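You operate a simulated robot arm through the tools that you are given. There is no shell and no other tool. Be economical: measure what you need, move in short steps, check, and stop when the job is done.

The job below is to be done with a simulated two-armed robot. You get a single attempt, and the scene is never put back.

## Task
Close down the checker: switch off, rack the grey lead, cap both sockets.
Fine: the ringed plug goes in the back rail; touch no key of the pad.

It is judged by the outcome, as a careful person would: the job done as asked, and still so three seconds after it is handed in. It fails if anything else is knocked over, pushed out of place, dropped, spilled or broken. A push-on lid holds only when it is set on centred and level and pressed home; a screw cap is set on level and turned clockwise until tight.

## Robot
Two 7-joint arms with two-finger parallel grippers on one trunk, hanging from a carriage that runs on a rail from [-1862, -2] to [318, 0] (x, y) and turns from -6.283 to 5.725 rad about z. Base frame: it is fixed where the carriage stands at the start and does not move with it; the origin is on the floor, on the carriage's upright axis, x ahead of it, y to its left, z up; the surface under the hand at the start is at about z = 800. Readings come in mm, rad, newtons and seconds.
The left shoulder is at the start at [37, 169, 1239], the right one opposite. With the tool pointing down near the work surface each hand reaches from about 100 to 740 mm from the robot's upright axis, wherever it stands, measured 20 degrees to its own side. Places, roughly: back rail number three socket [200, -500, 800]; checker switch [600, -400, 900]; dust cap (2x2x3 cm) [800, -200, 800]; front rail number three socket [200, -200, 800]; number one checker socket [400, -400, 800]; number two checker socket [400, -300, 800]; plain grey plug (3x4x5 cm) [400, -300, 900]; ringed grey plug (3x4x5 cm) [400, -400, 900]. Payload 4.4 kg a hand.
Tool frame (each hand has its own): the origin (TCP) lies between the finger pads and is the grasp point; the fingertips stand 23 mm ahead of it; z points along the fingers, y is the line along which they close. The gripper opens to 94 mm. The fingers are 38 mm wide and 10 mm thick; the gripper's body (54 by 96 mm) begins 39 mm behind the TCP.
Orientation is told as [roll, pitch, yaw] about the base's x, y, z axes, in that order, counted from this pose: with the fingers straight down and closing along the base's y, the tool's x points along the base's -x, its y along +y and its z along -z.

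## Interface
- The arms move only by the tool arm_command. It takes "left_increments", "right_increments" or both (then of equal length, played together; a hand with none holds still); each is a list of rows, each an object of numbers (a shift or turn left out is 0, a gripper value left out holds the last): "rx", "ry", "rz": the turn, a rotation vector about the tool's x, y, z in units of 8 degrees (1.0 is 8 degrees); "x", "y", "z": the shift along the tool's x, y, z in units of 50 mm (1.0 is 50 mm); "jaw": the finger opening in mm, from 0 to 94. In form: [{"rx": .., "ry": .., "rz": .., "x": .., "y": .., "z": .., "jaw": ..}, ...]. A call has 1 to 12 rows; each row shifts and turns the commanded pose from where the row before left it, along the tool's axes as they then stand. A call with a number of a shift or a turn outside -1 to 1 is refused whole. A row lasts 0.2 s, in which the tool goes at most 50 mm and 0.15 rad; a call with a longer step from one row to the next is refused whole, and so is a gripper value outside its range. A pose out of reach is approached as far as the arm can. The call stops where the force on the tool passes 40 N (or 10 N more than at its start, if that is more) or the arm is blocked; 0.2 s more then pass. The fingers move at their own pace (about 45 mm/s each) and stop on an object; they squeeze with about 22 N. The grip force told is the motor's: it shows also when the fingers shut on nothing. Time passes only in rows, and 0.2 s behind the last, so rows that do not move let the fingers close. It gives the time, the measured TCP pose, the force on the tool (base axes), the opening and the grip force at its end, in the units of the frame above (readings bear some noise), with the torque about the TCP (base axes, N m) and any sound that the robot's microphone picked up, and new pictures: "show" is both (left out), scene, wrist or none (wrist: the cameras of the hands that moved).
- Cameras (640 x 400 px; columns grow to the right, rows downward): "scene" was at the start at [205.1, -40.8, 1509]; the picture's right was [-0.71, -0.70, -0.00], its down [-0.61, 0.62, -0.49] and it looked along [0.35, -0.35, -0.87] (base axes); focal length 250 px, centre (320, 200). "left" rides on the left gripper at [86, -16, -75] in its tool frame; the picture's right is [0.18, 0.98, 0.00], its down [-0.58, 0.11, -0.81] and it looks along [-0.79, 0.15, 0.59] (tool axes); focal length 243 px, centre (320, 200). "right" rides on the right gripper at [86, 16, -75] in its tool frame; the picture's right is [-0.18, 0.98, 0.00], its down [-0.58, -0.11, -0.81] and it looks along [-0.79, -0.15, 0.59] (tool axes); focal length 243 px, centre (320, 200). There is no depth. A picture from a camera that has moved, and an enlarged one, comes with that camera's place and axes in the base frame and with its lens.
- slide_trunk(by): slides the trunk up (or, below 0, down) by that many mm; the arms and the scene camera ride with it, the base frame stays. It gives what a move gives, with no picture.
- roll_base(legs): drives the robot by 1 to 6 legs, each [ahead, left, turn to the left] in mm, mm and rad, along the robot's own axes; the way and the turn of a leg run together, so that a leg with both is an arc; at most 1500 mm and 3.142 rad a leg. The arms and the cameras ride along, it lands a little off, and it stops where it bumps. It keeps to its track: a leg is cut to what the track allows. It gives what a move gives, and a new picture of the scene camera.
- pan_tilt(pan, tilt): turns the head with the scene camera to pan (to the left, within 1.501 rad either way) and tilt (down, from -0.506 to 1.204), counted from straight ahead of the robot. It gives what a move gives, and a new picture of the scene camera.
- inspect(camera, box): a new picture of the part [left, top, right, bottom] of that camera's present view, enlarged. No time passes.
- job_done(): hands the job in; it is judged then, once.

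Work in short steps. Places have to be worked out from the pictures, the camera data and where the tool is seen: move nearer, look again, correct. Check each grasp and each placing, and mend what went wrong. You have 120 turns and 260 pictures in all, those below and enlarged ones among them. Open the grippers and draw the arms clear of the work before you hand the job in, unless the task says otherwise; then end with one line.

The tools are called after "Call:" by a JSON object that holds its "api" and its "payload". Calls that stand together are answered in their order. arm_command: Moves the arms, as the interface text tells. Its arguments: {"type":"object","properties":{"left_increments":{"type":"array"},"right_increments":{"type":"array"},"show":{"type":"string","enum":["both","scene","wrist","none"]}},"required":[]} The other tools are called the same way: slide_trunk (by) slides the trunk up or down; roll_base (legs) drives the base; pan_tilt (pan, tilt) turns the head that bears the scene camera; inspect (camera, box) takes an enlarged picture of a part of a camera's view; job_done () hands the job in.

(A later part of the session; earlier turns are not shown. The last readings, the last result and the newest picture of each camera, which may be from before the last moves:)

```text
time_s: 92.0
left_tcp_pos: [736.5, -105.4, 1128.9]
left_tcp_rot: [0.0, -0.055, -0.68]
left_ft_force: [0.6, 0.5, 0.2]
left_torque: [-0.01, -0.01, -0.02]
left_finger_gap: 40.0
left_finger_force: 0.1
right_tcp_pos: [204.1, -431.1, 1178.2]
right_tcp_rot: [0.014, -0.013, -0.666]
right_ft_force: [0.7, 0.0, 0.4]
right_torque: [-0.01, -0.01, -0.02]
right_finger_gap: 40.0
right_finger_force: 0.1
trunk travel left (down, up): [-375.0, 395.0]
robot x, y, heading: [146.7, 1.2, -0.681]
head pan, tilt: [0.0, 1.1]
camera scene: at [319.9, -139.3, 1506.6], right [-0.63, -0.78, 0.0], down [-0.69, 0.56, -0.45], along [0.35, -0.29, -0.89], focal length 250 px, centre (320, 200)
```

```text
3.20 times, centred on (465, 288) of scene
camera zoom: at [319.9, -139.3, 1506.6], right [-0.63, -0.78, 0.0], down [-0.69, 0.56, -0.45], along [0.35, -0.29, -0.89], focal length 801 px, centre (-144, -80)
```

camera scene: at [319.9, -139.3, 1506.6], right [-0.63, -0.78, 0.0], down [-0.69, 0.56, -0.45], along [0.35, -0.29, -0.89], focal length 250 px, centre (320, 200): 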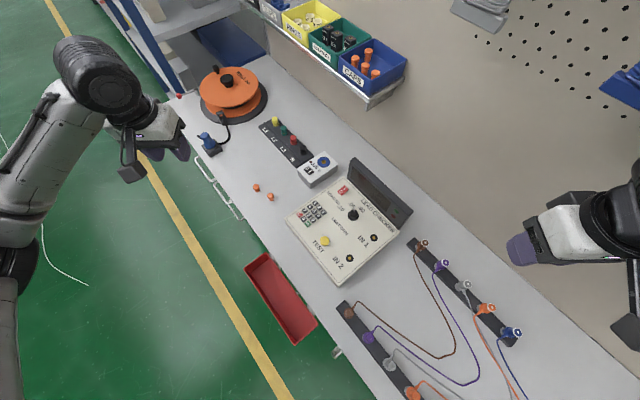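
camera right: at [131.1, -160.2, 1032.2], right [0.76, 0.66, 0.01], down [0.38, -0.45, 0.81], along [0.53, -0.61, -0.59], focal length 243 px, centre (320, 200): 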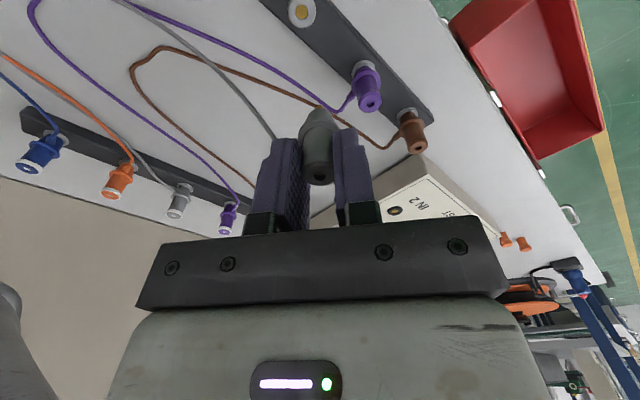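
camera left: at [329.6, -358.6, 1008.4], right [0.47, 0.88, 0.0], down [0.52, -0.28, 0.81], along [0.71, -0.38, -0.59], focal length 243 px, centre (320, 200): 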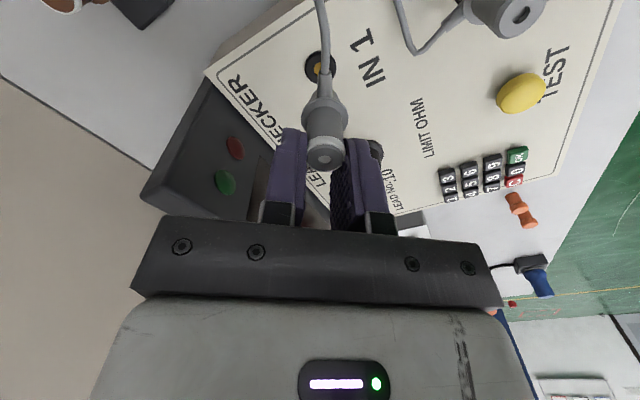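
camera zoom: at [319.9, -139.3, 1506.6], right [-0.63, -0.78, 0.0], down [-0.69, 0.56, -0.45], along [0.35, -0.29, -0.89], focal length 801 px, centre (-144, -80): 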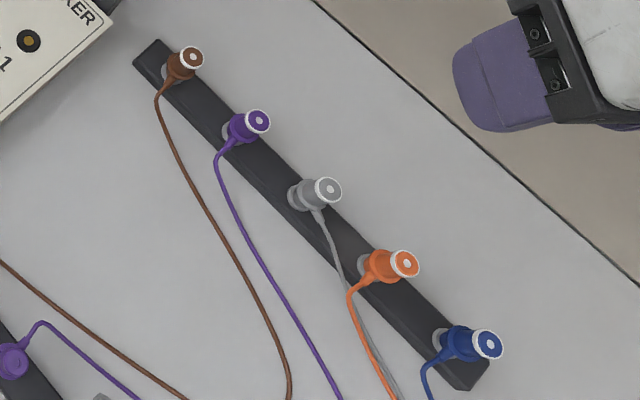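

Caps: A at (751, -228), B at (697, -245), tops z≈830. I level the left hand and bring it above cap B.

Call:
{"api": "arm_command", "payload": {"left_increments": [{"ry": 0.39}, {"x": -0.19, "y": -0.445, "z": 0.72}, {"x": -0.19, "y": -0.445, "z": 0.72}, {"x": -0.19, "y": -0.445, "z": 0.72}, {"x": -0.19, "y": -0.445, "z": 0.72}, {"x": -0.19, "y": -0.445, "z": 0.72}, {"x": -0.19, "y": -0.445, "z": 0.72}, {}], "show": "both"}}

Call:
{"api": "inspect", "payload": {"camera": "left", "box": [240, 0, 400, 160]}}

Call:
{"api": "inspect", "payload": {"camera": "scene", "box": [235, 165, 295, 210]}}

```text
time_s: 93.8
left_tcp_pos: [694.3, -246.3, 916.5]
left_tcp_rot: [0.001, 0.002, -0.679]
left_ft_force: [-0.1, 0.5, -0.2]
left_torque: [-0.03, 0.02, 0.01]
left_finger_gap: 40.1
left_finger_force: 0.0
right_tcp_pos: [204.9, -430.2, 1177.3]
right_tcp_rot: [0.014, -0.013, -0.665]
right_ft_force: [-0.7, -0.2, 0.6]
right_torque: [0.03, 0.05, 0.0]
right_finger_gap: 39.9
right_finger_force: 0.0
trunk travel left (down, up): [-375.0, 395.0]
robot x, y, heading: [146.6, 4.2, -0.677]
head pan, tilt: [0.0, 1.1]
camera scene: at [319.8, -139.1, 1506.6], right [-0.63, -0.78, 0.0], down [-0.69, 0.56, -0.45], along [0.35, -0.29, -0.89], focal length 250 px, centre (320, 200)
camera left: at [617.0, -204.6, 989.6], right [0.47, 0.88, 0.0], down [0.52, -0.28, 0.81], along [0.71, -0.38, -0.59], focal length 243 px, centre (320, 200)
```

scene: 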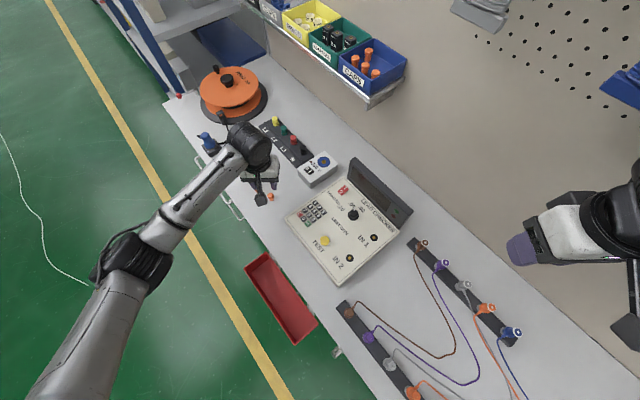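
left: 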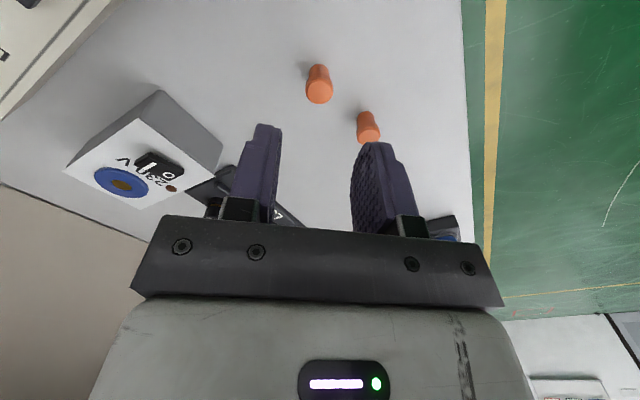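

```text
2.50 times, centred on (320, 80) of left
camera zoom: at [617.0, -204.6, 989.6], right [0.47, 0.88, 0.0], down [0.52, -0.28, 0.81], along [0.71, -0.38, -0.59], focal length 606 px, centre (320, 500)
```

zoom: 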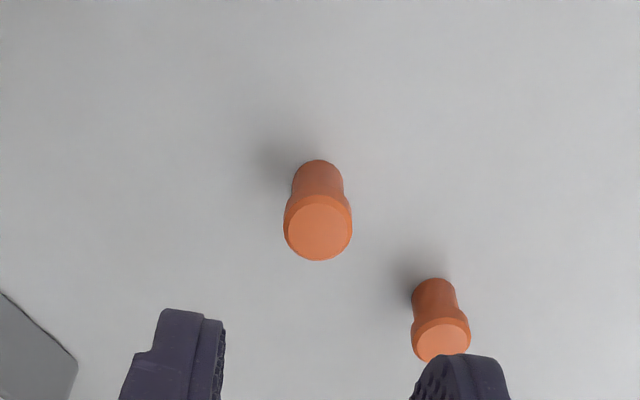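

```text
8.89 times, centred on (265, 188) of scene
camera zoom: at [319.8, -139.1, 1506.6], right [-0.63, -0.78, 0.0], down [-0.69, 0.56, -0.45], along [0.35, -0.29, -0.89], focal length 2226 px, centre (809, 311)
```

zoom: 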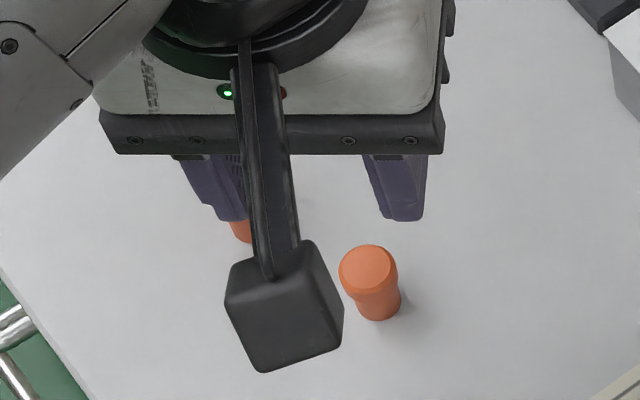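

Cap B at (696, -247). I descend to z≈836 and close on its head.

Call:
{"api": "arm_command", "payload": {"left_increments": [{"x": -0.042, "y": 0.01, "z": 0.5}, {"z": 0.5}, {"z": 0.4}, {"z": 0.2}, {}, {"jaw": 0}, {}, {}, {}], "show": "none"}}

Call:
{"api": "inspect", "payload": {"camera": "left", "box": [240, 50, 400, 210]}}

```text
time_s: 95.8
left_tcp_pos: [697.8, -245.0, 833.0]
left_tcp_rot: [-0.001, -0.001, -0.681]
left_ft_force: [0.9, -0.4, -0.2]
left_torque: [0.01, -0.02, -0.01]
left_finger_gap: 15.3
left_finger_force: 21.6
right_tcp_pos: [204.3, -430.2, 1177.9]
right_tcp_rot: [0.014, -0.015, -0.666]
right_ft_force: [-0.1, 0.2, 0.0]
right_torque: [-0.02, 0.01, 0.03]
right_finger_gap: 39.9
right_finger_force: 0.0
trunk travel left (down, up): [-375.0, 395.0]
robot x, y, heading: [144.9, -2.3, -0.682]
head pan, tilt: [0.0, 1.1]
```

```text
2.50 times, centred on (320, 130) of left
camera zoom: at [619.9, -204.8, 907.0], right [0.47, 0.88, 0.0], down [0.52, -0.28, 0.81], along [0.71, -0.38, -0.59], focal length 606 px, centre (320, 375)
```

zoom: 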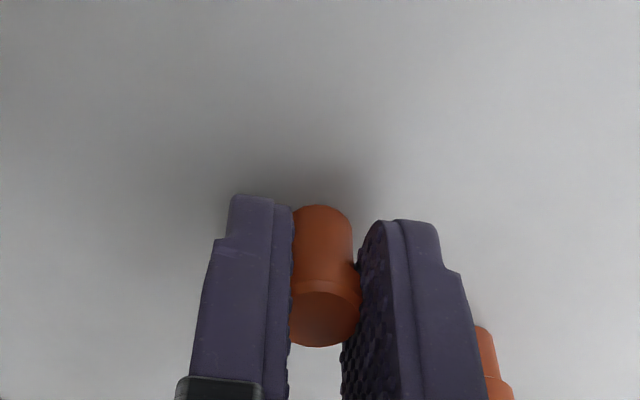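

Gripped at 15.3 mm. I lift it and check that it hangs level.

Call:
{"api": "arm_command", "payload": {"left_increments": [{"z": -0.5}, {"z": -0.8}, {"z": -0.8}, {}], "show": "none"}}

Call:
{"api": "inspect", "payload": {"camera": "left", "box": [240, 50, 400, 210]}}

Call:
{"api": "inspect", "payload": {"camera": "scene", "box": [235, 140, 315, 200]}}

```text
time_s: 96.8
left_tcp_pos: [696.8, -246.4, 938.8]
left_tcp_rot: [0.0, 0.002, -0.679]
left_ft_force: [-0.5, 0.7, -0.8]
left_torque: [-0.01, -0.02, 0.03]
left_finger_gap: 15.1
left_finger_force: 22.2
right_tcp_pos: [203.0, -430.3, 1177.2]
right_tcp_rot: [0.015, -0.015, -0.667]
right_ft_force: [-0.4, 0.7, -0.6]
right_torque: [-0.02, -0.02, 0.07]
right_finger_gap: 39.9
right_finger_force: 0.1
trunk travel left (down, up): [-375.0, 395.0]
robot x, y, heading: [146.2, -0.2, -0.681]
head pan, tilt: [0.0, 1.1]
```

```text
2.50 times, centred on (320, 130) of left
camera zoom: at [618.1, -204.8, 1012.6], right [0.47, 0.88, 0.0], down [0.52, -0.28, 0.81], along [0.71, -0.38, -0.59], focal length 606 px, centre (320, 375)
```

zoom: 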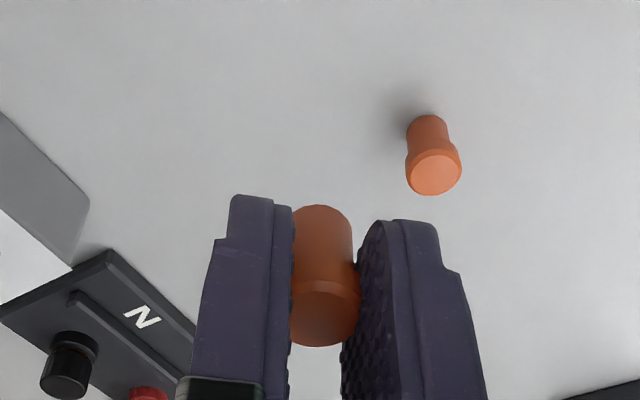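

```text
6.67 times, centred on (275, 170) of scene
camera zoom: at [319.4, -139.1, 1506.5], right [-0.63, -0.78, 0.0], down [-0.69, 0.56, -0.45], along [0.35, -0.29, -0.89], focal length 1670 px, centre (620, 400)
```

zoom: 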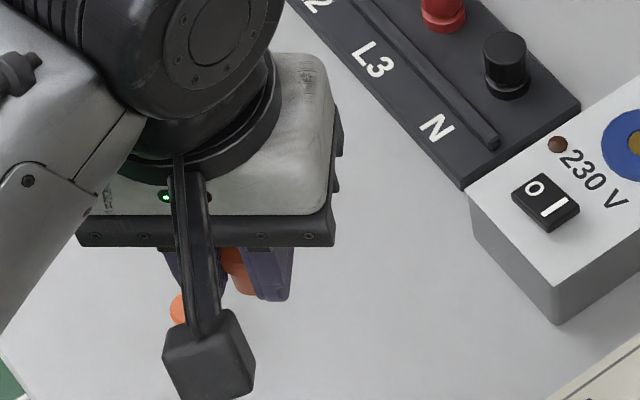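

The cap is level. I carry it over the checker at safe height to above IN 1.

Call:
{"api": "arm_command", "payload": {"left_increments": [{"x": 0.3075, "y": -0.672}, {"x": 0.3075, "y": -0.672}, {"x": 0.3075, "y": -0.672}, {"x": 0.3075, "y": -0.672}, {"x": 0.3075, "y": -0.672}, {"x": 0.3075, "y": -0.672}, {"x": 0.3075, "y": -0.672}, {"x": 0.3075, "y": -0.672}, {"x": 0.3075, "y": -0.672}, {}], "show": "both"}}

Call:
{"api": "inspect", "payload": {"camera": "left", "box": [240, 40, 400, 200]}}

Call:
{"api": "inspect", "payload": {"camera": "scene", "box": [340, 200, 400, 250]}}

```text
time_s: 99.0
left_tcp_pos: [400.4, -393.6, 938.0]
left_tcp_rot: [0.001, 0.002, -0.679]
left_ft_force: [0.0, 0.1, -0.3]
left_torque: [-0.04, 0.01, -0.01]
left_finger_gap: 17.1
left_finger_force: 22.3
right_tcp_pos: [204.5, -430.0, 1177.7]
right_tcp_rot: [0.013, -0.013, -0.666]
right_ft_force: [0.4, 0.1, -0.1]
right_torque: [0.04, -0.01, 0.01]
right_finger_gap: 39.9
right_finger_force: 0.0
trunk travel left (down, up): [-375.0, 395.0]
robot x, y, heading: [146.1, -0.9, -0.68]
head pan, tilt: [0.0, 1.1]
camera scene: at [320.0, -139.0, 1506.6], right [-0.63, -0.78, 0.0], down [-0.69, 0.56, -0.45], along [0.35, -0.28, -0.89], focal length 250 px, centre (320, 200)
camera left: at [322.2, -352.5, 1012.1], right [0.47, 0.88, 0.0], down [0.52, -0.28, 0.81], along [0.71, -0.38, -0.59], focal length 243 px, centre (320, 200)
```

scene: 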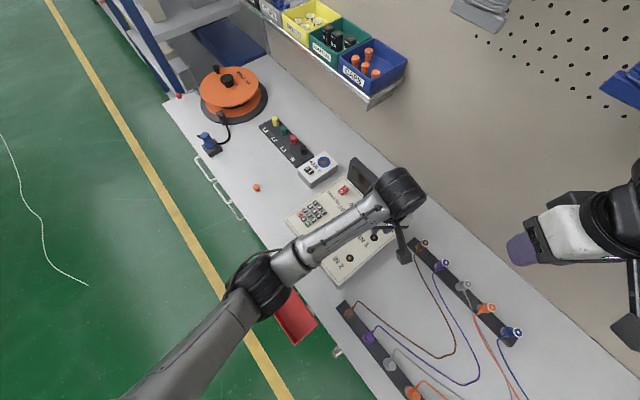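
left: 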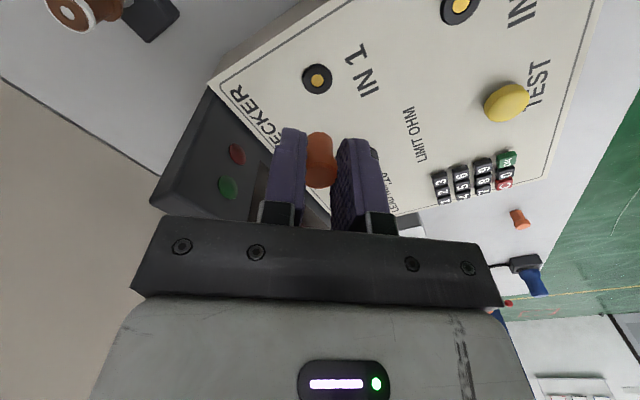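

```text
2.50 times, centred on (320, 120) of left
camera zoom: at [322.2, -352.5, 1012.1], right [0.47, 0.88, 0.0], down [0.52, -0.28, 0.81], along [0.71, -0.38, -0.59], focal length 606 px, centre (320, 400)
```

zoom: 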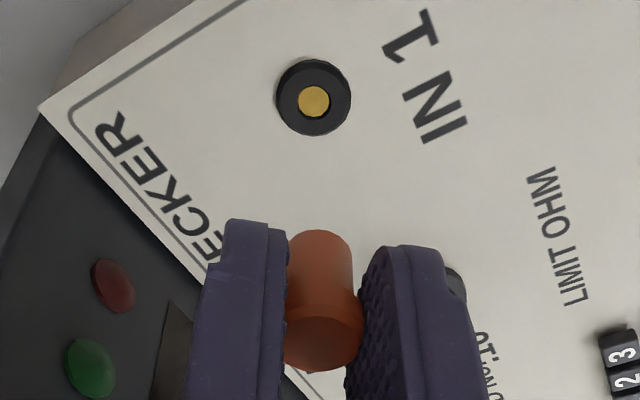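

```text
8.00 times, centred on (370, 225) of scene
camera zoom: at [320.0, -139.0, 1506.6], right [-0.63, -0.78, 0.0], down [-0.69, 0.56, -0.45], along [0.35, -0.28, -0.89], focal length 2004 px, centre (-80, 0)
```

zoom: 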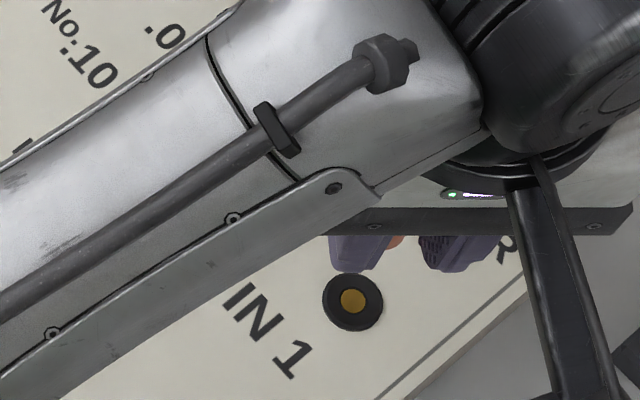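

Slight sideways offset (~1.7 mm). I correct it, lower to about 9 mm above the collar and look from both wrist cameras.

Call:
{"api": "arm_command", "payload": {"left_increments": [{"x": 0.03, "y": -0.034}, {"z": 0.3}, {"z": 0.3}, {"z": 0.3}, {}], "show": "none"}}

Call:
{"api": "inspect", "payload": {"camera": "left", "box": [260, 60, 380, 180]}}

Call:
{"api": "inspect", "payload": {"camera": "right", "box": [320, 0, 640, 200]}}

Call:
{"api": "inspect", "payload": {"camera": "scene", "box": [345, 210, 395, 250]}}

```text
time_s: 100.2
left_tcp_pos: [397.4, -392.8, 892.0]
left_tcp_rot: [0.002, 0.001, -0.681]
left_ft_force: [0.1, 0.3, -0.7]
left_torque: [-0.03, 0.0, 0.02]
left_finger_gap: 16.9
left_finger_force: 21.6
right_tcp_pos: [204.4, -431.2, 1178.7]
right_tcp_rot: [0.012, -0.014, -0.668]
right_ft_force: [-0.2, -0.3, 0.3]
right_torque: [0.04, 0.0, 0.01]
right_finger_gap: 39.9
right_finger_force: 0.1
trunk travel left (down, up): [-375.0, 395.0]
robot x, y, heading: [147.5, 2.2, -0.681]
head pan, tilt: [0.0, 1.1]
```

```text
3.33 times, centred on (320, 120) of left
camera zoom: at [318.8, -351.7, 966.7], right [0.48, 0.88, 0.0], down [0.52, -0.28, 0.81], along [0.71, -0.38, -0.59], focal length 809 px, centre (320, 467)
```

zoom: 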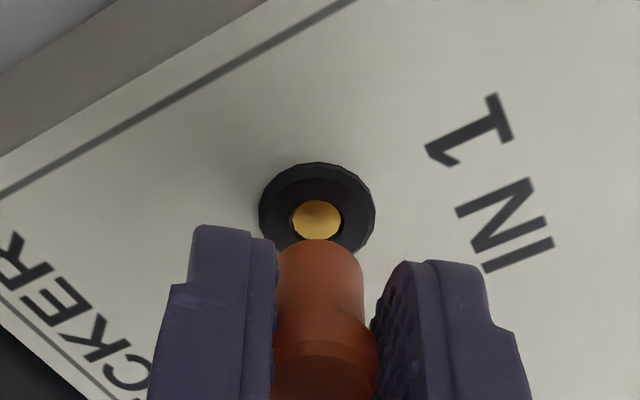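

```text
2.00 times, centred on (480, 100) of right
camera zoom: at [143.4, -365.4, 1251.7], right [0.75, 0.66, 0.02], down [0.37, -0.45, 0.81], along [0.54, -0.61, -0.58], focal length 485 px, centre (0, 400)
```

zoom: 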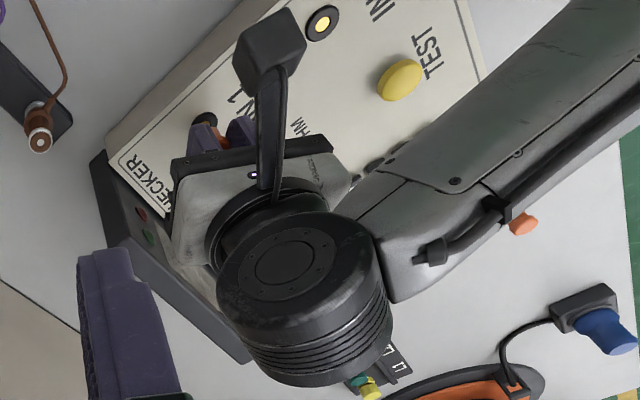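

```text
10.00 times, centred on (370, 230) of scene
camera zoom: at [319.6, -139.3, 1506.6], right [-0.63, -0.78, 0.0], down [-0.69, 0.56, -0.45], along [0.35, -0.29, -0.89], focal length 2504 px, centre (-180, -100)
```

zoom: 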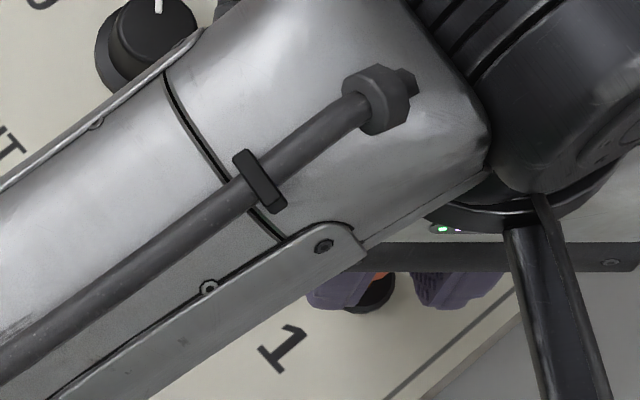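

The cap needs ~3 mm more toward the robot. I adjust, lower 6 mm and look again.

Call:
{"api": "arm_command", "payload": {"left_increments": [{"x": 0.06, "y": -0.01}, {"z": 0.12}, {}], "show": "none"}}

Call:
{"api": "inspect", "payload": {"camera": "left", "box": [280, 80, 360, 160]}}

```text
time_s: 101.0
left_tcp_pos: [394.3, -393.2, 887.6]
left_tcp_rot: [-0.001, 0.0, -0.68]
left_ft_force: [0.1, -0.5, 1.2]
left_torque: [-0.02, 0.01, 0.0]
left_finger_gap: 17.2
left_finger_force: 22.0
right_tcp_pos: [203.2, -430.8, 1177.9]
right_tcp_rot: [0.014, -0.014, -0.665]
right_ft_force: [-0.2, -0.1, 0.3]
right_torque: [0.01, 0.0, 0.01]
right_finger_gap: 39.8
right_finger_force: 0.1
trunk travel left (down, up): [-375.0, 395.0]
robot x, y, heading: [147.3, 3.1, -0.684]
head pan, tilt: [0.0, 1.1]
```

```text
5.00 times, centred on (320, 120) of left
camera zoom: at [315.7, -351.2, 960.9], right [0.47, 0.88, 0.0], down [0.52, -0.28, 0.81], along [0.71, -0.38, -0.59], focal length 1213 px, centre (320, 600)
```

zoom: 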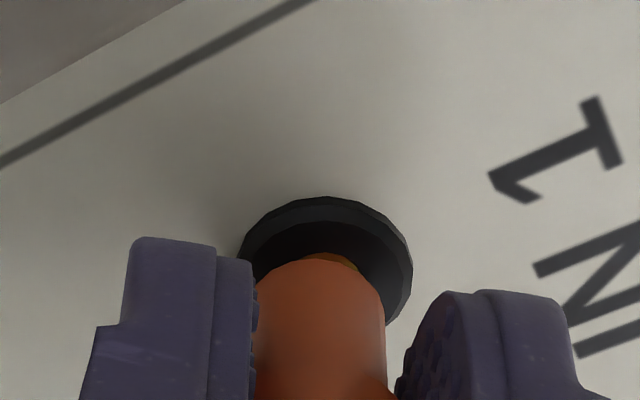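

Very near centred. I shift 0.7 mm sideways and lower 4 mm more.

Call:
{"api": "arm_command", "payload": {"left_increments": [{"y": 0.014}, {"z": 0.08}, {}], "show": "none"}}

Call:
{"api": "inspect", "payload": {"camera": "left", "box": [280, 80, 360, 160]}}

```text
time_s: 101.8
left_tcp_pos: [395.9, -392.7, 882.1]
left_tcp_rot: [0.002, 0.001, -0.677]
left_ft_force: [1.5, -3.3, -2.1]
left_torque: [-0.07, -0.03, 0.0]
left_finger_gap: 17.2
left_finger_force: 21.6
right_tcp_pos: [203.0, -430.4, 1177.7]
right_tcp_rot: [0.013, -0.013, -0.665]
right_ft_force: [0.2, 0.1, 0.0]
right_torque: [0.0, 0.04, -0.02]
right_finger_gap: 39.9
right_finger_force: 0.0
trunk travel left (down, up): [-375.0, 395.0]
robot x, y, heading: [148.3, 2.8, -0.679]
head pan, tilt: [0.0, 1.1]
```

```text
5.00 times, centred on (320, 120) of left
camera zoom: at [317.0, -350.7, 955.8], right [0.47, 0.88, 0.0], down [0.52, -0.28, 0.81], along [0.71, -0.38, -0.59], focal length 1213 px, centre (320, 600)
```

zoom: 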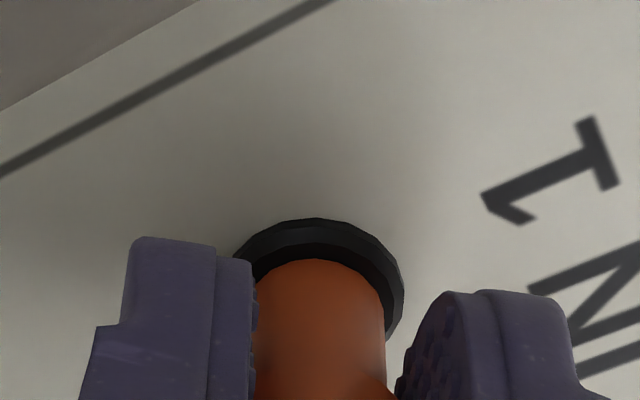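

Well centred sideways. I continue down to contact.

Call:
{"api": "arm_command", "payload": {"left_increments": [{"z": 0.05}, {"z": 0.05}, {}], "show": "none"}}

Call:
{"api": "inspect", "payload": {"camera": "left", "box": [280, 80, 360, 160]}}

```text
time_s: 102.6
left_tcp_pos: [396.2, -393.0, 881.3]
left_tcp_rot: [-0.002, -0.003, -0.682]
left_ft_force: [-0.8, 7.5, 11.4]
left_torque: [0.16, 0.03, 0.06]
left_finger_gap: 16.9
left_finger_force: 22.3
right_tcp_pos: [203.4, -429.7, 1177.9]
right_tcp_rot: [0.014, -0.014, -0.669]
right_ft_force: [-0.5, 0.6, 0.5]
right_torque: [0.01, 0.03, 0.01]
right_finger_gap: 39.8
right_finger_force: 0.1
trunk travel left (down, up): [-375.0, 395.0]
robot x, y, heading: [145.6, 2.6, -0.677]
head pan, tilt: [0.0, 1.1]
stopped in row 3 (left hand): the force on the tool passed its limit at 42 N (the readings are from after the stop); the commanded pose is now the measured one
```

```text
5.00 times, centred on (320, 120) of left
camera zoom: at [317.1, -350.3, 954.6], right [0.48, 0.88, 0.0], down [0.52, -0.28, 0.81], along [0.71, -0.39, -0.59], focal length 1213 px, centre (320, 600)
```

zoom: 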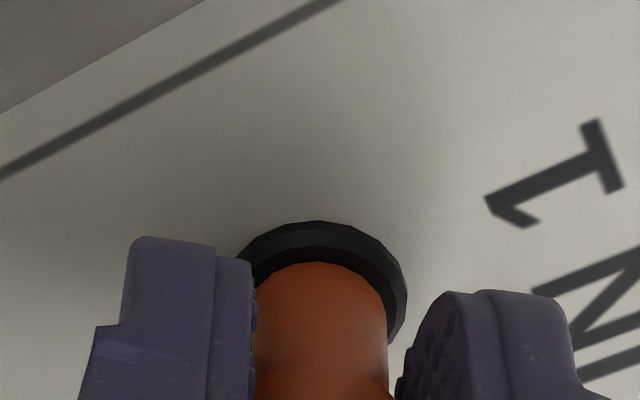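

Contact on the collar, about 1 mm too far forward. I lift slightly, shift 1.2 mm toward the robot and press again.

Call:
{"api": "arm_command", "payload": {"left_increments": [{"z": -0.06}, {"x": 0.024}, {"z": 0.06}, {"z": 0.05}, {"z": 0.05}, {}], "show": "none"}}

Call:
{"api": "inspect", "payload": {"camera": "left", "box": [260, 60, 380, 180]}}

```text
time_s: 103.8
left_tcp_pos: [394.9, -391.9, 881.3]
left_tcp_rot: [-0.005, -0.008, -0.681]
left_ft_force: [0.0, 9.0, 13.5]
left_torque: [0.25, 0.09, 0.13]
left_finger_gap: 17.0
left_finger_force: 22.4
right_tcp_pos: [204.9, -429.5, 1177.5]
right_tcp_rot: [0.014, -0.015, -0.667]
right_ft_force: [-0.3, -0.4, 0.0]
right_torque: [-0.01, 0.03, 0.02]
right_finger_gap: 39.9
right_finger_force: 0.1
trunk travel left (down, up): [-375.0, 395.0]
robot x, y, heading: [147.2, -1.3, -0.677]
head pan, tilt: [0.0, 1.1]
stopped in row 5 (left hand): the force on the tool passed its limit at 47 N (the readings are from after the stop); the commanded pose is now the measured one
```

```text
3.33 times, centred on (320, 120) of left
camera zoom: at [316.9, -349.8, 954.1], right [0.48, 0.88, -0.01], down [0.52, -0.27, 0.81], along [0.71, -0.39, -0.59], focal length 809 px, centre (320, 467)
```

zoom: 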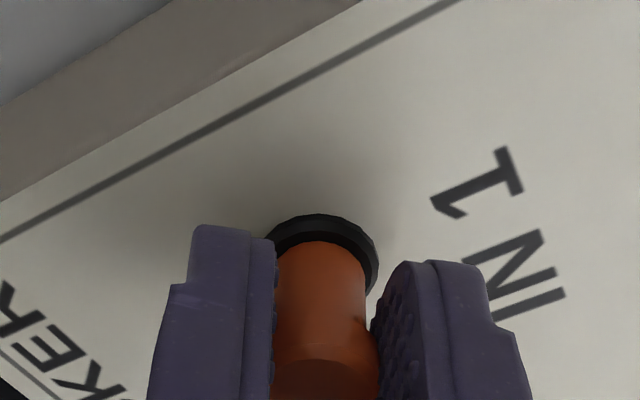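

Pressed to 47 N without sinking further. I release and look at how it sits.

Call:
{"api": "arm_command", "payload": {"left_increments": [{"jaw": 40}, {}, {}, {"z": -0.6}, {"z": -0.8}, {}], "show": "none"}}

Call:
{"api": "inspect", "payload": {"camera": "left", "box": [260, 20, 380, 140]}}

Call:
{"api": "inspect", "payload": {"camera": "scene", "box": [345, 210, 395, 250]}}

```text
time_s: 105.2
left_tcp_pos: [392.3, -393.7, 949.2]
left_tcp_rot: [-0.007, -0.005, -0.685]
left_ft_force: [-0.4, -0.2, 0.8]
left_torque: [0.0, -0.03, -0.02]
left_finger_gap: 40.0
left_finger_force: 0.1
right_tcp_pos: [203.3, -429.9, 1177.9]
right_tcp_rot: [0.013, -0.012, -0.666]
right_ft_force: [-0.3, 0.4, -1.2]
right_torque: [-0.01, -0.01, -0.02]
right_finger_gap: 40.1
right_finger_force: 0.0
trunk travel left (down, up): [-375.0, 395.0]
robot x, y, heading: [141.8, -4.3, -0.677]
head pan, tilt: [0.0, 1.1]
```

```text
3.33 times, centred on (320, 80) of left
camera zoom: at [314.6, -350.4, 1023.6], right [0.48, 0.88, -0.01], down [0.52, -0.28, 0.81], along [0.71, -0.39, -0.59], focal length 809 px, centre (320, 600)
```

zoom: 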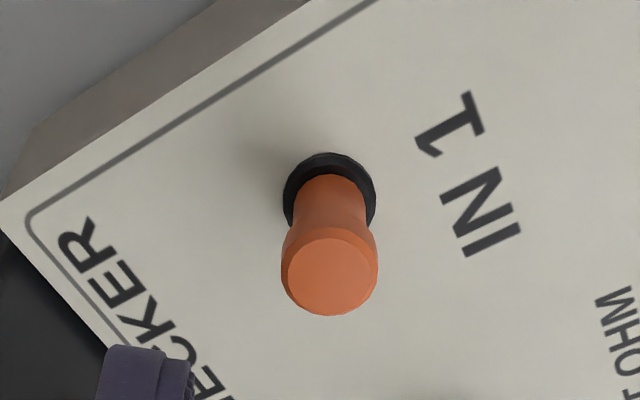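

```text
10.00 times, centred on (370, 230) of scene
camera zoom: at [318.7, -139.0, 1506.3], right [-0.63, -0.78, 0.0], down [-0.69, 0.56, -0.45], along [0.35, -0.28, -0.89], focal length 2504 px, centre (-180, -100)
```

zoom: 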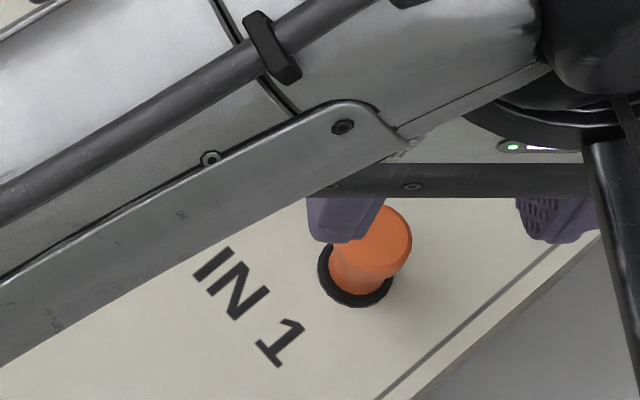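

The cap stands centred and upright on the collar. I press it home from above with closed fingertips.

Call:
{"api": "arm_command", "payload": {"left_increments": [{"jaw": 0, "y": 0.06}, {}, {}, {"z": 0.4}, {"z": 0.4}, {"z": 0.06}, {"z": 0.06}, {"z": 0.06}, {"z": 0.06}, {"z": 0.06}, {}], "show": "none"}}

Call:
{"api": "inspect", "payload": {"camera": "left", "box": [260, 60, 380, 180]}}

```text
time_s: 107.7
left_tcp_pos: [395.1, -391.6, 899.2]
left_tcp_rot: [-0.01, -0.012, -0.683]
left_ft_force: [0.7, 5.9, 13.4]
left_torque: [0.17, 0.01, 0.02]
left_finger_gap: 0.0
left_finger_force: 22.3
right_tcp_pos: [205.7, -430.4, 1179.2]
right_tcp_rot: [0.013, -0.015, -0.668]
right_ft_force: [0.2, 0.1, 0.4]
right_torque: [0.04, 0.02, 0.02]
right_finger_gap: 40.1
right_finger_force: 0.0
trunk travel left (down, up): [-375.0, 395.0]
robot x, y, heading: [142.8, -2.5, -0.678]
head pan, tilt: [0.0, 1.1]
stopped in row 11 (left hand): the force on the tool passed its limit at 42 N (the readings are from after the stop); the commanded pose is now the measured one
```

```text
3.33 times, centred on (320, 120) of left
camera zoom: at [317.5, -348.8, 971.4], right [0.48, 0.88, -0.01], down [0.52, -0.27, 0.81], along [0.71, -0.4, -0.58], focal length 809 px, centre (320, 467)
```

zoom: 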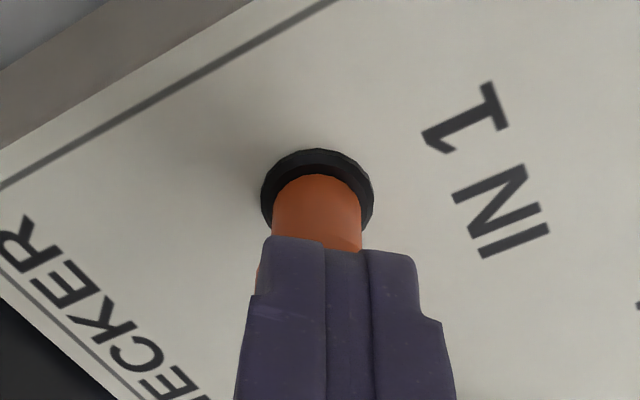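

No sinking, so I test whether it holds: grip its head and tug up a few millimetres while reading the force.

Call:
{"api": "arm_command", "payload": {"left_increments": [{"z": -0.3}, {"jaw": 36}, {}, {"z": 0.3}, {"z": 0.26}, {"jaw": 0}, {}, {}, {}, {"z": -0.06}, {}], "show": "none"}}

Call:
{"api": "inspect", "payload": {"camera": "left", "box": [260, 60, 380, 180]}}

```text
time_s: 110.1
left_tcp_pos: [394.1, -392.6, 888.2]
left_tcp_rot: [-0.01, -0.012, -0.686]
left_ft_force: [0.1, 0.7, -0.1]
left_torque: [0.01, 0.01, -0.01]
left_finger_gap: 17.2
left_finger_force: 22.0
right_tcp_pos: [204.2, -431.9, 1178.1]
right_tcp_rot: [0.013, -0.014, -0.667]
right_ft_force: [0.2, 0.9, -0.5]
right_torque: [-0.01, -0.02, -0.01]
right_finger_gap: 39.7
right_finger_force: 0.0
trunk travel left (down, up): [-375.0, 395.0]
robot x, y, heading: [144.2, 2.8, -0.683]
head pan, tilt: [0.0, 1.1]
```

```text
3.33 times, centred on (320, 120) of left
camera zoom: at [316.3, -349.8, 961.1], right [0.48, 0.88, -0.01], down [0.52, -0.27, 0.81], along [0.71, -0.4, -0.58], focal length 809 px, centre (320, 467)
```

zoom: 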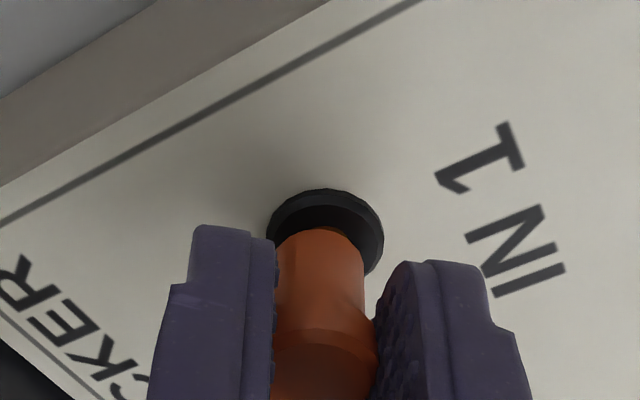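

It lifts freely, so it is not held. Before pressing again I examine the cap's form: the caps in the shelf bin and this cap.

Call:
{"api": "inspect", "payload": {"camera": "scene", "box": [340, 40, 400, 85]}}

Call:
{"api": "inspect", "payload": {"camera": "left", "box": [420, 140, 560, 240]}}

```text
8.89 times, centred on (370, 62) of scene
camera zoom: at [319.5, -139.1, 1506.6], right [-0.63, -0.78, 0.0], down [-0.69, 0.56, -0.45], along [0.35, -0.28, -0.89], focal length 2226 px, centre (-124, 1422)
```

zoom: 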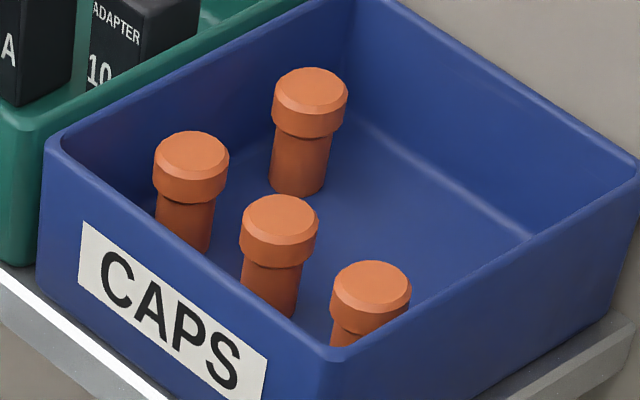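

```text
4.00 times, centred on (490, 190) of left
camera zoom: at [316.3, -349.8, 961.1], right [0.48, 0.88, -0.01], down [0.52, -0.27, 0.81], along [0.71, -0.4, -0.58], focal length 970 px, centre (-360, 240)
```

zoom: 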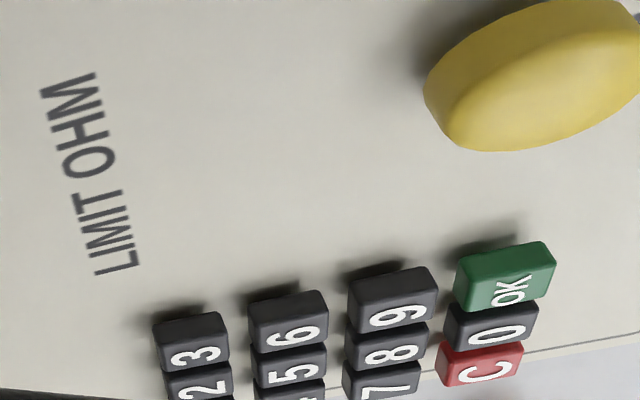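

The caps are simple bungs, head up, as held. I re-centre it (0.9 mm sideways) and press again, then tug-test.

Call:
{"api": "arm_command", "payload": {"left_increments": [{"y": 0.018}, {"z": 0.08}, {"z": 0.06}, {"z": 0.04}, {"z": 0.04}, {"z": 0.04}, {"z": 0.04}, {}], "show": "none"}}

Call:
{"api": "inspect", "payload": {"camera": "left", "box": [280, 80, 360, 160]}}

```text
time_s: 111.3
left_tcp_pos: [395.4, -392.7, 882.0]
left_tcp_rot: [-0.011, -0.015, -0.686]
left_ft_force: [0.3, 5.8, 10.6]
left_torque: [0.2, -0.05, 0.1]
left_finger_gap: 17.1
left_finger_force: 21.5
right_tcp_pos: [204.3, -429.1, 1177.7]
right_tcp_rot: [0.014, -0.015, -0.666]
right_ft_force: [0.1, 0.4, -0.1]
right_torque: [-0.01, 0.0, 0.01]
right_finger_gap: 40.1
right_finger_force: 0.0
trunk travel left (down, up): [-375.0, 395.0]
robot x, y, heading: [144.3, 1.2, -0.681]
head pan, tilt: [0.0, 1.1]
stopped in row 5 (left hand): the force on the tool passed its limit at 43 N (the readings are from after the stop); the commanded pose is now the measured one
```

```text
5.00 times, centred on (320, 120) of left
camera zoom: at [317.6, -348.9, 953.7], right [0.48, 0.88, -0.02], down [0.52, -0.27, 0.81], along [0.71, -0.4, -0.58], focal length 1213 px, centre (320, 600)
```

zoom: 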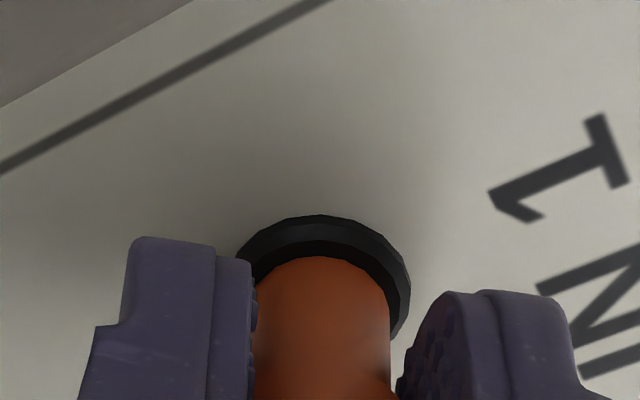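

I tug gently to test, reading the force.

Call:
{"api": "arm_command", "payload": {"left_increments": [{"z": -0.05}, {}], "show": "none"}}

```text
time_s: 111.9
left_tcp_pos: [395.0, -392.4, 882.2]
left_tcp_rot: [-0.013, -0.016, -0.685]
left_ft_force: [1.3, 0.5, -2.7]
left_torque: [0.05, -0.04, 0.02]
left_finger_gap: 17.2
left_finger_force: 22.3
right_tcp_pos: [203.5, -429.9, 1177.8]
right_tcp_rot: [0.013, -0.014, -0.665]
right_ft_force: [-0.5, 0.4, -0.4]
right_torque: [-0.01, -0.03, 0.02]
right_finger_gap: 40.0
right_finger_force: 0.0
trunk travel left (down, up): [-375.0, 395.0]
robot x, y, heading: [143.9, 1.5, -0.679]
head pan, tilt: [0.0, 1.1]
```

It may be resisting; I tug a little more.

Call:
{"api": "arm_command", "payload": {"left_increments": [{"z": -0.06}, {}], "show": "none"}}

Call:
{"api": "inspect", "payload": {"camera": "left", "box": [260, 60, 380, 180]}}

```text
time_s: 112.5
left_tcp_pos: [396.0, -391.9, 885.4]
left_tcp_rot: [-0.011, -0.013, -0.685]
left_ft_force: [0.2, -0.2, -0.6]
left_torque: [-0.02, -0.01, -0.01]
left_finger_gap: 17.4
left_finger_force: 22.1
right_tcp_pos: [204.1, -429.5, 1178.5]
right_tcp_rot: [0.015, -0.012, -0.667]
right_ft_force: [-0.7, 0.2, 0.8]
right_torque: [-0.01, 0.01, 0.05]
right_finger_gap: 39.9
right_finger_force: 0.0
trunk travel left (down, up): [-375.0, 395.0]
robot x, y, heading: [143.8, -2.1, -0.678]
head pan, tilt: [0.0, 1.1]
```

```text
3.33 times, centred on (320, 120) of left
camera zoom: at [318.3, -348.9, 957.6], right [0.48, 0.88, -0.01], down [0.52, -0.27, 0.81], along [0.71, -0.4, -0.58], focal length 809 px, centre (320, 467)
```

zoom: 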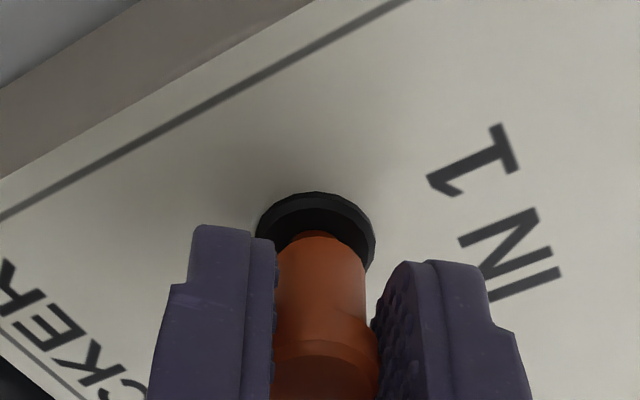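

Free again; pressing always gave a sideways push toward +y, so the cap should sit more that way. I level the hand, shift ~1.5 mm toward +y, and press again.

Call:
{"api": "arm_command", "payload": {"left_increments": [{"rx": -0.08, "ry": 0.09}, {"x": 0.024, "y": 0.012}, {"z": 0.05}, {"z": 0.04}, {"z": 0.04}, {"z": 0.04}, {"z": 0.04}, {}], "show": "none"}}

Call:
{"api": "inspect", "payload": {"camera": "left", "box": [280, 80, 360, 160]}}

```text
time_s: 113.8
left_tcp_pos: [413.8, -386.7, 879.2]
left_tcp_rot: [0.022, -0.022, -0.672]
left_ft_force: [0.0, -0.3, -0.2]
left_torque: [0.02, 0.02, -0.02]
left_finger_gap: 17.4
left_finger_force: 22.1
right_tcp_pos: [203.9, -431.0, 1177.5]
right_tcp_rot: [0.014, -0.015, -0.667]
right_ft_force: [0.6, -0.1, 0.8]
right_torque: [0.01, 0.01, 0.0]
right_finger_gap: 40.1
right_finger_force: 0.0
trunk travel left (down, up): [-375.0, 395.0]
robot x, y, heading: [147.5, -0.7, -0.68]
head pan, tilt: [0.0, 1.1]
stopped in row 6 (left hand): the force on the tool passed its limit at 44 N (the readings are from after the stop); the commanded pose is now the measured one
```

```text
5.00 times, centred on (320, 120) of left
camera zoom: at [334.4, -346.7, 950.1], right [0.47, 0.88, 0.02], down [0.5, -0.28, 0.82], along [0.73, -0.38, -0.57], focal length 1213 px, centre (320, 600)
```

zoom: 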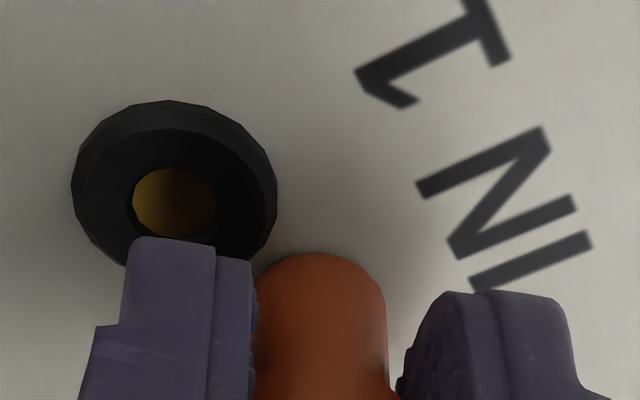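

The cap slipped sideways off the collar. I raise it 12 mm, move back toward the socket, and measure with a clean view.

Call:
{"api": "arm_command", "payload": {"left_increments": [{"z": -0.24}, {"rx": 0.15, "ry": 0.15}, {"x": 0.2, "y": -0.27}, {}], "show": "none"}}

Call:
{"api": "inspect", "payload": {"camera": "left", "box": [260, 60, 380, 180]}}

```text
time_s: 115.0
left_tcp_pos: [426.6, -380.3, 881.8]
left_tcp_rot: [0.045, -0.018, -0.644]
left_ft_force: [-0.3, -0.2, -0.2]
left_torque: [0.02, 0.02, -0.03]
left_finger_gap: 17.2
left_finger_force: 22.3
right_tcp_pos: [203.5, -430.4, 1179.0]
right_tcp_rot: [0.014, -0.012, -0.666]
right_ft_force: [-0.3, -1.3, 1.0]
right_torque: [-0.01, -0.04, 0.01]
right_finger_gap: 40.0
right_finger_force: 0.1
trunk travel left (down, up): [-375.0, 395.0]
robot x, y, heading: [144.9, -3.0, -0.677]
head pan, tilt: [0.0, 1.1]
stopped in row 4 (left hand): the arm was blocked; the commanded pose is now the measured one
```

```text
3.33 times, centred on (320, 120) of left
camera zoom: at [344.8, -343.0, 953.2], right [0.44, 0.9, 0.04], down [0.5, -0.28, 0.82], along [0.75, -0.34, -0.57], focal length 809 px, centre (320, 467)
```

zoom: 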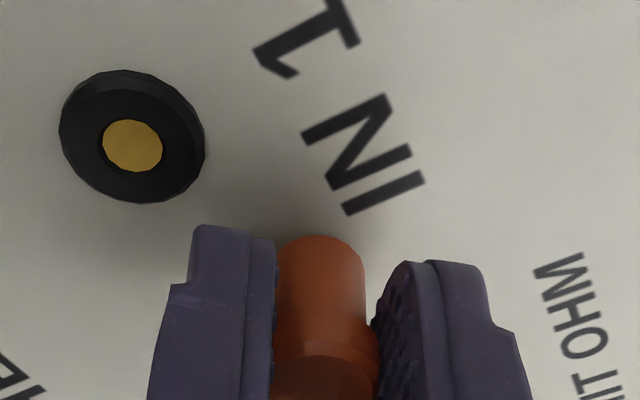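

The arm reports being blocked; I look at the whole scene to see where the left arm is hindered.

Call:
{"api": "pan_tilt", "payload": {"pan": 0.3, "tilt": 1.1}}

```text
time_s: 115.8
left_tcp_pos: [426.4, -379.7, 881.4]
left_tcp_rot: [0.042, -0.019, -0.643]
left_ft_force: [-0.5, 0.0, -0.1]
left_torque: [-0.03, 0.0, 0.0]
left_finger_gap: 17.1
left_finger_force: 21.8
right_tcp_pos: [203.4, -430.0, 1178.7]
right_tcp_rot: [0.014, -0.014, -0.667]
right_ft_force: [-0.6, -0.2, -0.1]
right_torque: [-0.01, -0.02, -0.01]
right_finger_gap: 39.8
right_finger_force: 0.0
trunk travel left (down, up): [-375.0, 395.0]
robot x, y, heading: [146.0, 0.2, -0.679]
head pan, tilt: [0.3, 1.1]
camera scene: at [328.8, -122.9, 1506.5], right [-0.37, -0.93, 0.0], down [-0.83, 0.33, -0.45], along [0.42, -0.17, -0.89], focal length 250 px, centre (320, 200)
```

scene: 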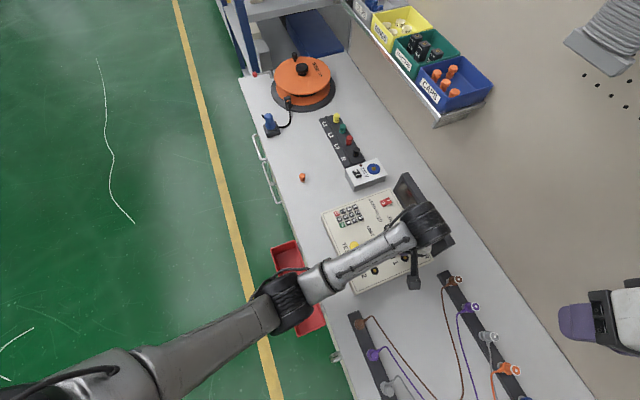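

The left arm is folded across its body here, near a limit. I raise the hand and drive the carriage back to x≈-50, where the left arm reached IN 1 comfortably before.

Call:
{"api": "arm_command", "payload": {"left_increments": [{"z": -0.6}, {"z": -0.7}, {"z": -0.7, "y": 0.5}, {"y": 0.8}, {"y": 0.8}, {"y": 0.6}, {}], "show": "none"}}

Call:
{"api": "roll_base", "payload": {"legs": [[-152.5, -123.5, 0]]}}

```text
time_s: 117.3
left_tcp_pos: [500.2, -274.6, 986.1]
left_tcp_rot: [0.038, -0.017, -0.648]
left_ft_force: [-0.6, -0.2, -0.1]
left_torque: [-0.02, 0.04, 0.0]
left_finger_gap: 17.1
left_finger_force: 22.2
right_tcp_pos: [203.4, -431.4, 1177.8]
right_tcp_rot: [0.014, -0.013, -0.666]
right_ft_force: [0.1, 0.2, 0.4]
right_torque: [0.01, 0.0, 0.0]
right_finger_gap: 40.1
right_finger_force: 0.1
trunk travel left (down, up): [-375.0, 395.0]
robot x, y, heading: [144.6, 1.5, -0.681]
head pan, tilt: [0.3, 1.1]
```

```text
time_s: 118.9
left_tcp_pos: [306.1, -273.0, 985.7]
left_tcp_rot: [0.038, -0.016, -0.645]
left_ft_force: [-0.3, 0.8, -0.4]
left_torque: [-0.01, -0.02, -0.02]
left_finger_gap: 17.3
left_finger_force: 22.1
right_tcp_pos: [9.3, -431.1, 1178.7]
right_tcp_rot: [0.016, -0.014, -0.666]
right_ft_force: [-0.3, 0.4, 0.1]
right_torque: [0.02, -0.01, 0.0]
right_finger_gap: 40.0
right_finger_force: 0.1
trunk travel left (down, up): [-375.0, 395.0]
robot x, y, heading: [-45.2, 1.0, -0.675]
head pan, tilt: [0.3, 1.1]
camera scene: at [134.6, -122.8, 1506.4], right [-0.37, -0.93, 0.0], down [-0.83, 0.33, -0.45], along [0.42, -0.17, -0.89], focal length 250 px, centre (320, 200)
```

scene: 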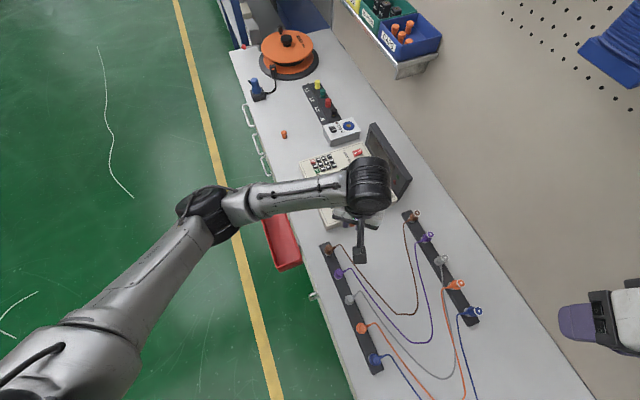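

I level the hand and bring the cap above IN 1 again, in this better posture.

Call:
{"api": "arm_command", "payload": {"left_increments": [{"rx": 0.27, "ry": 0.11, "rz": 0.25}, {"x": -0.6, "y": -0.146}, {"x": -0.6, "y": -0.146}, {"x": -0.6, "y": -0.146}, {"x": -0.6, "y": -0.146}, {"x": -0.56, "y": -0.146}, {"z": 0.5}, {"z": 0.5}, {"z": 0.5}, {}], "show": "none"}}

Call:
{"api": "inspect", "payload": {"camera": "left", "box": [260, 30, 380, 150]}}

```text
time_s: 121.1
left_tcp_pos: [399.8, -394.6, 911.8]
left_tcp_rot: [0.002, 0.001, -0.683]
left_ft_force: [-0.9, -0.3, 0.1]
left_torque: [0.03, 0.0, 0.03]
left_finger_gap: 17.4
left_finger_force: 21.7
right_tcp_pos: [9.4, -430.3, 1179.0]
right_tcp_rot: [0.014, -0.013, -0.666]
right_ft_force: [0.8, -0.1, 0.0]
right_torque: [0.0, -0.04, -0.03]
right_finger_gap: 40.1
right_finger_force: 0.0
trunk travel left (down, up): [-375.0, 395.0]
robot x, y, heading: [-46.0, 1.0, -0.677]
head pan, tilt: [0.3, 1.1]
```

```text
3.33 times, centred on (320, 90) of left
camera zoom: at [321.6, -352.7, 986.0], right [0.48, 0.88, 0.0], down [0.52, -0.28, 0.81], along [0.71, -0.38, -0.59], focal length 809 px, centre (320, 567)
```

zoom: 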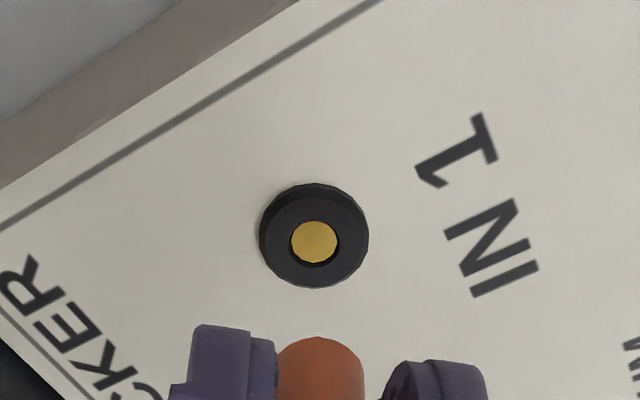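

Clean view: the cap needs about 3 mm toward the robot and 1.7 mm sideways. I adjust and lower to ~6 mm above the collar.

Call:
{"api": "arm_command", "payload": {"left_increments": [{"x": 0.06, "y": -0.034}, {"z": 0.25}, {"z": 0.23}, {}], "show": "none"}}

Call:
{"api": "inspect", "payload": {"camera": "left", "box": [280, 70, 360, 150]}}

```text
time_s: 122.1
left_tcp_pos: [395.1, -395.1, 888.3]
left_tcp_rot: [0.002, 0.0, -0.681]
left_ft_force: [0.2, 0.3, 0.4]
left_torque: [-0.01, 0.01, 0.01]
left_finger_gap: 17.6
left_finger_force: 21.8
right_tcp_pos: [9.1, -430.7, 1178.0]
right_tcp_rot: [0.013, -0.014, -0.665]
right_ft_force: [-1.2, 0.5, -1.0]
right_torque: [0.01, 0.02, 0.01]
right_finger_gap: 40.1
right_finger_force: 0.0
trunk travel left (down, up): [-375.0, 395.0]
robot x, y, heading: [-49.2, -1.3, -0.674]
head pan, tilt: [0.3, 1.1]
```

```text
5.00 times, centred on (320, 110) of left
camera zoom: at [318.1, -352.5, 961.9], right [0.48, 0.88, 0.0], down [0.52, -0.28, 0.81], along [0.71, -0.38, -0.59], focal length 1213 px, centre (320, 650)
```

zoom: 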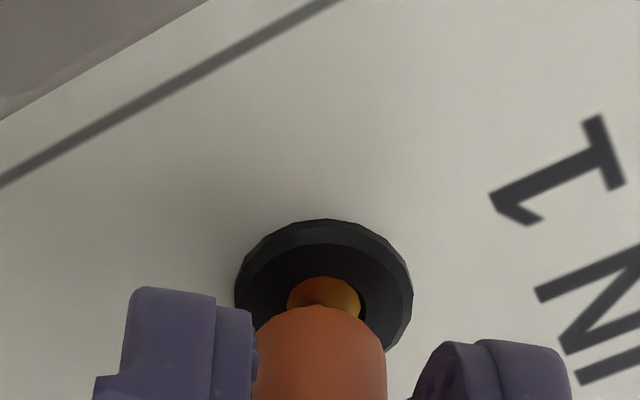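

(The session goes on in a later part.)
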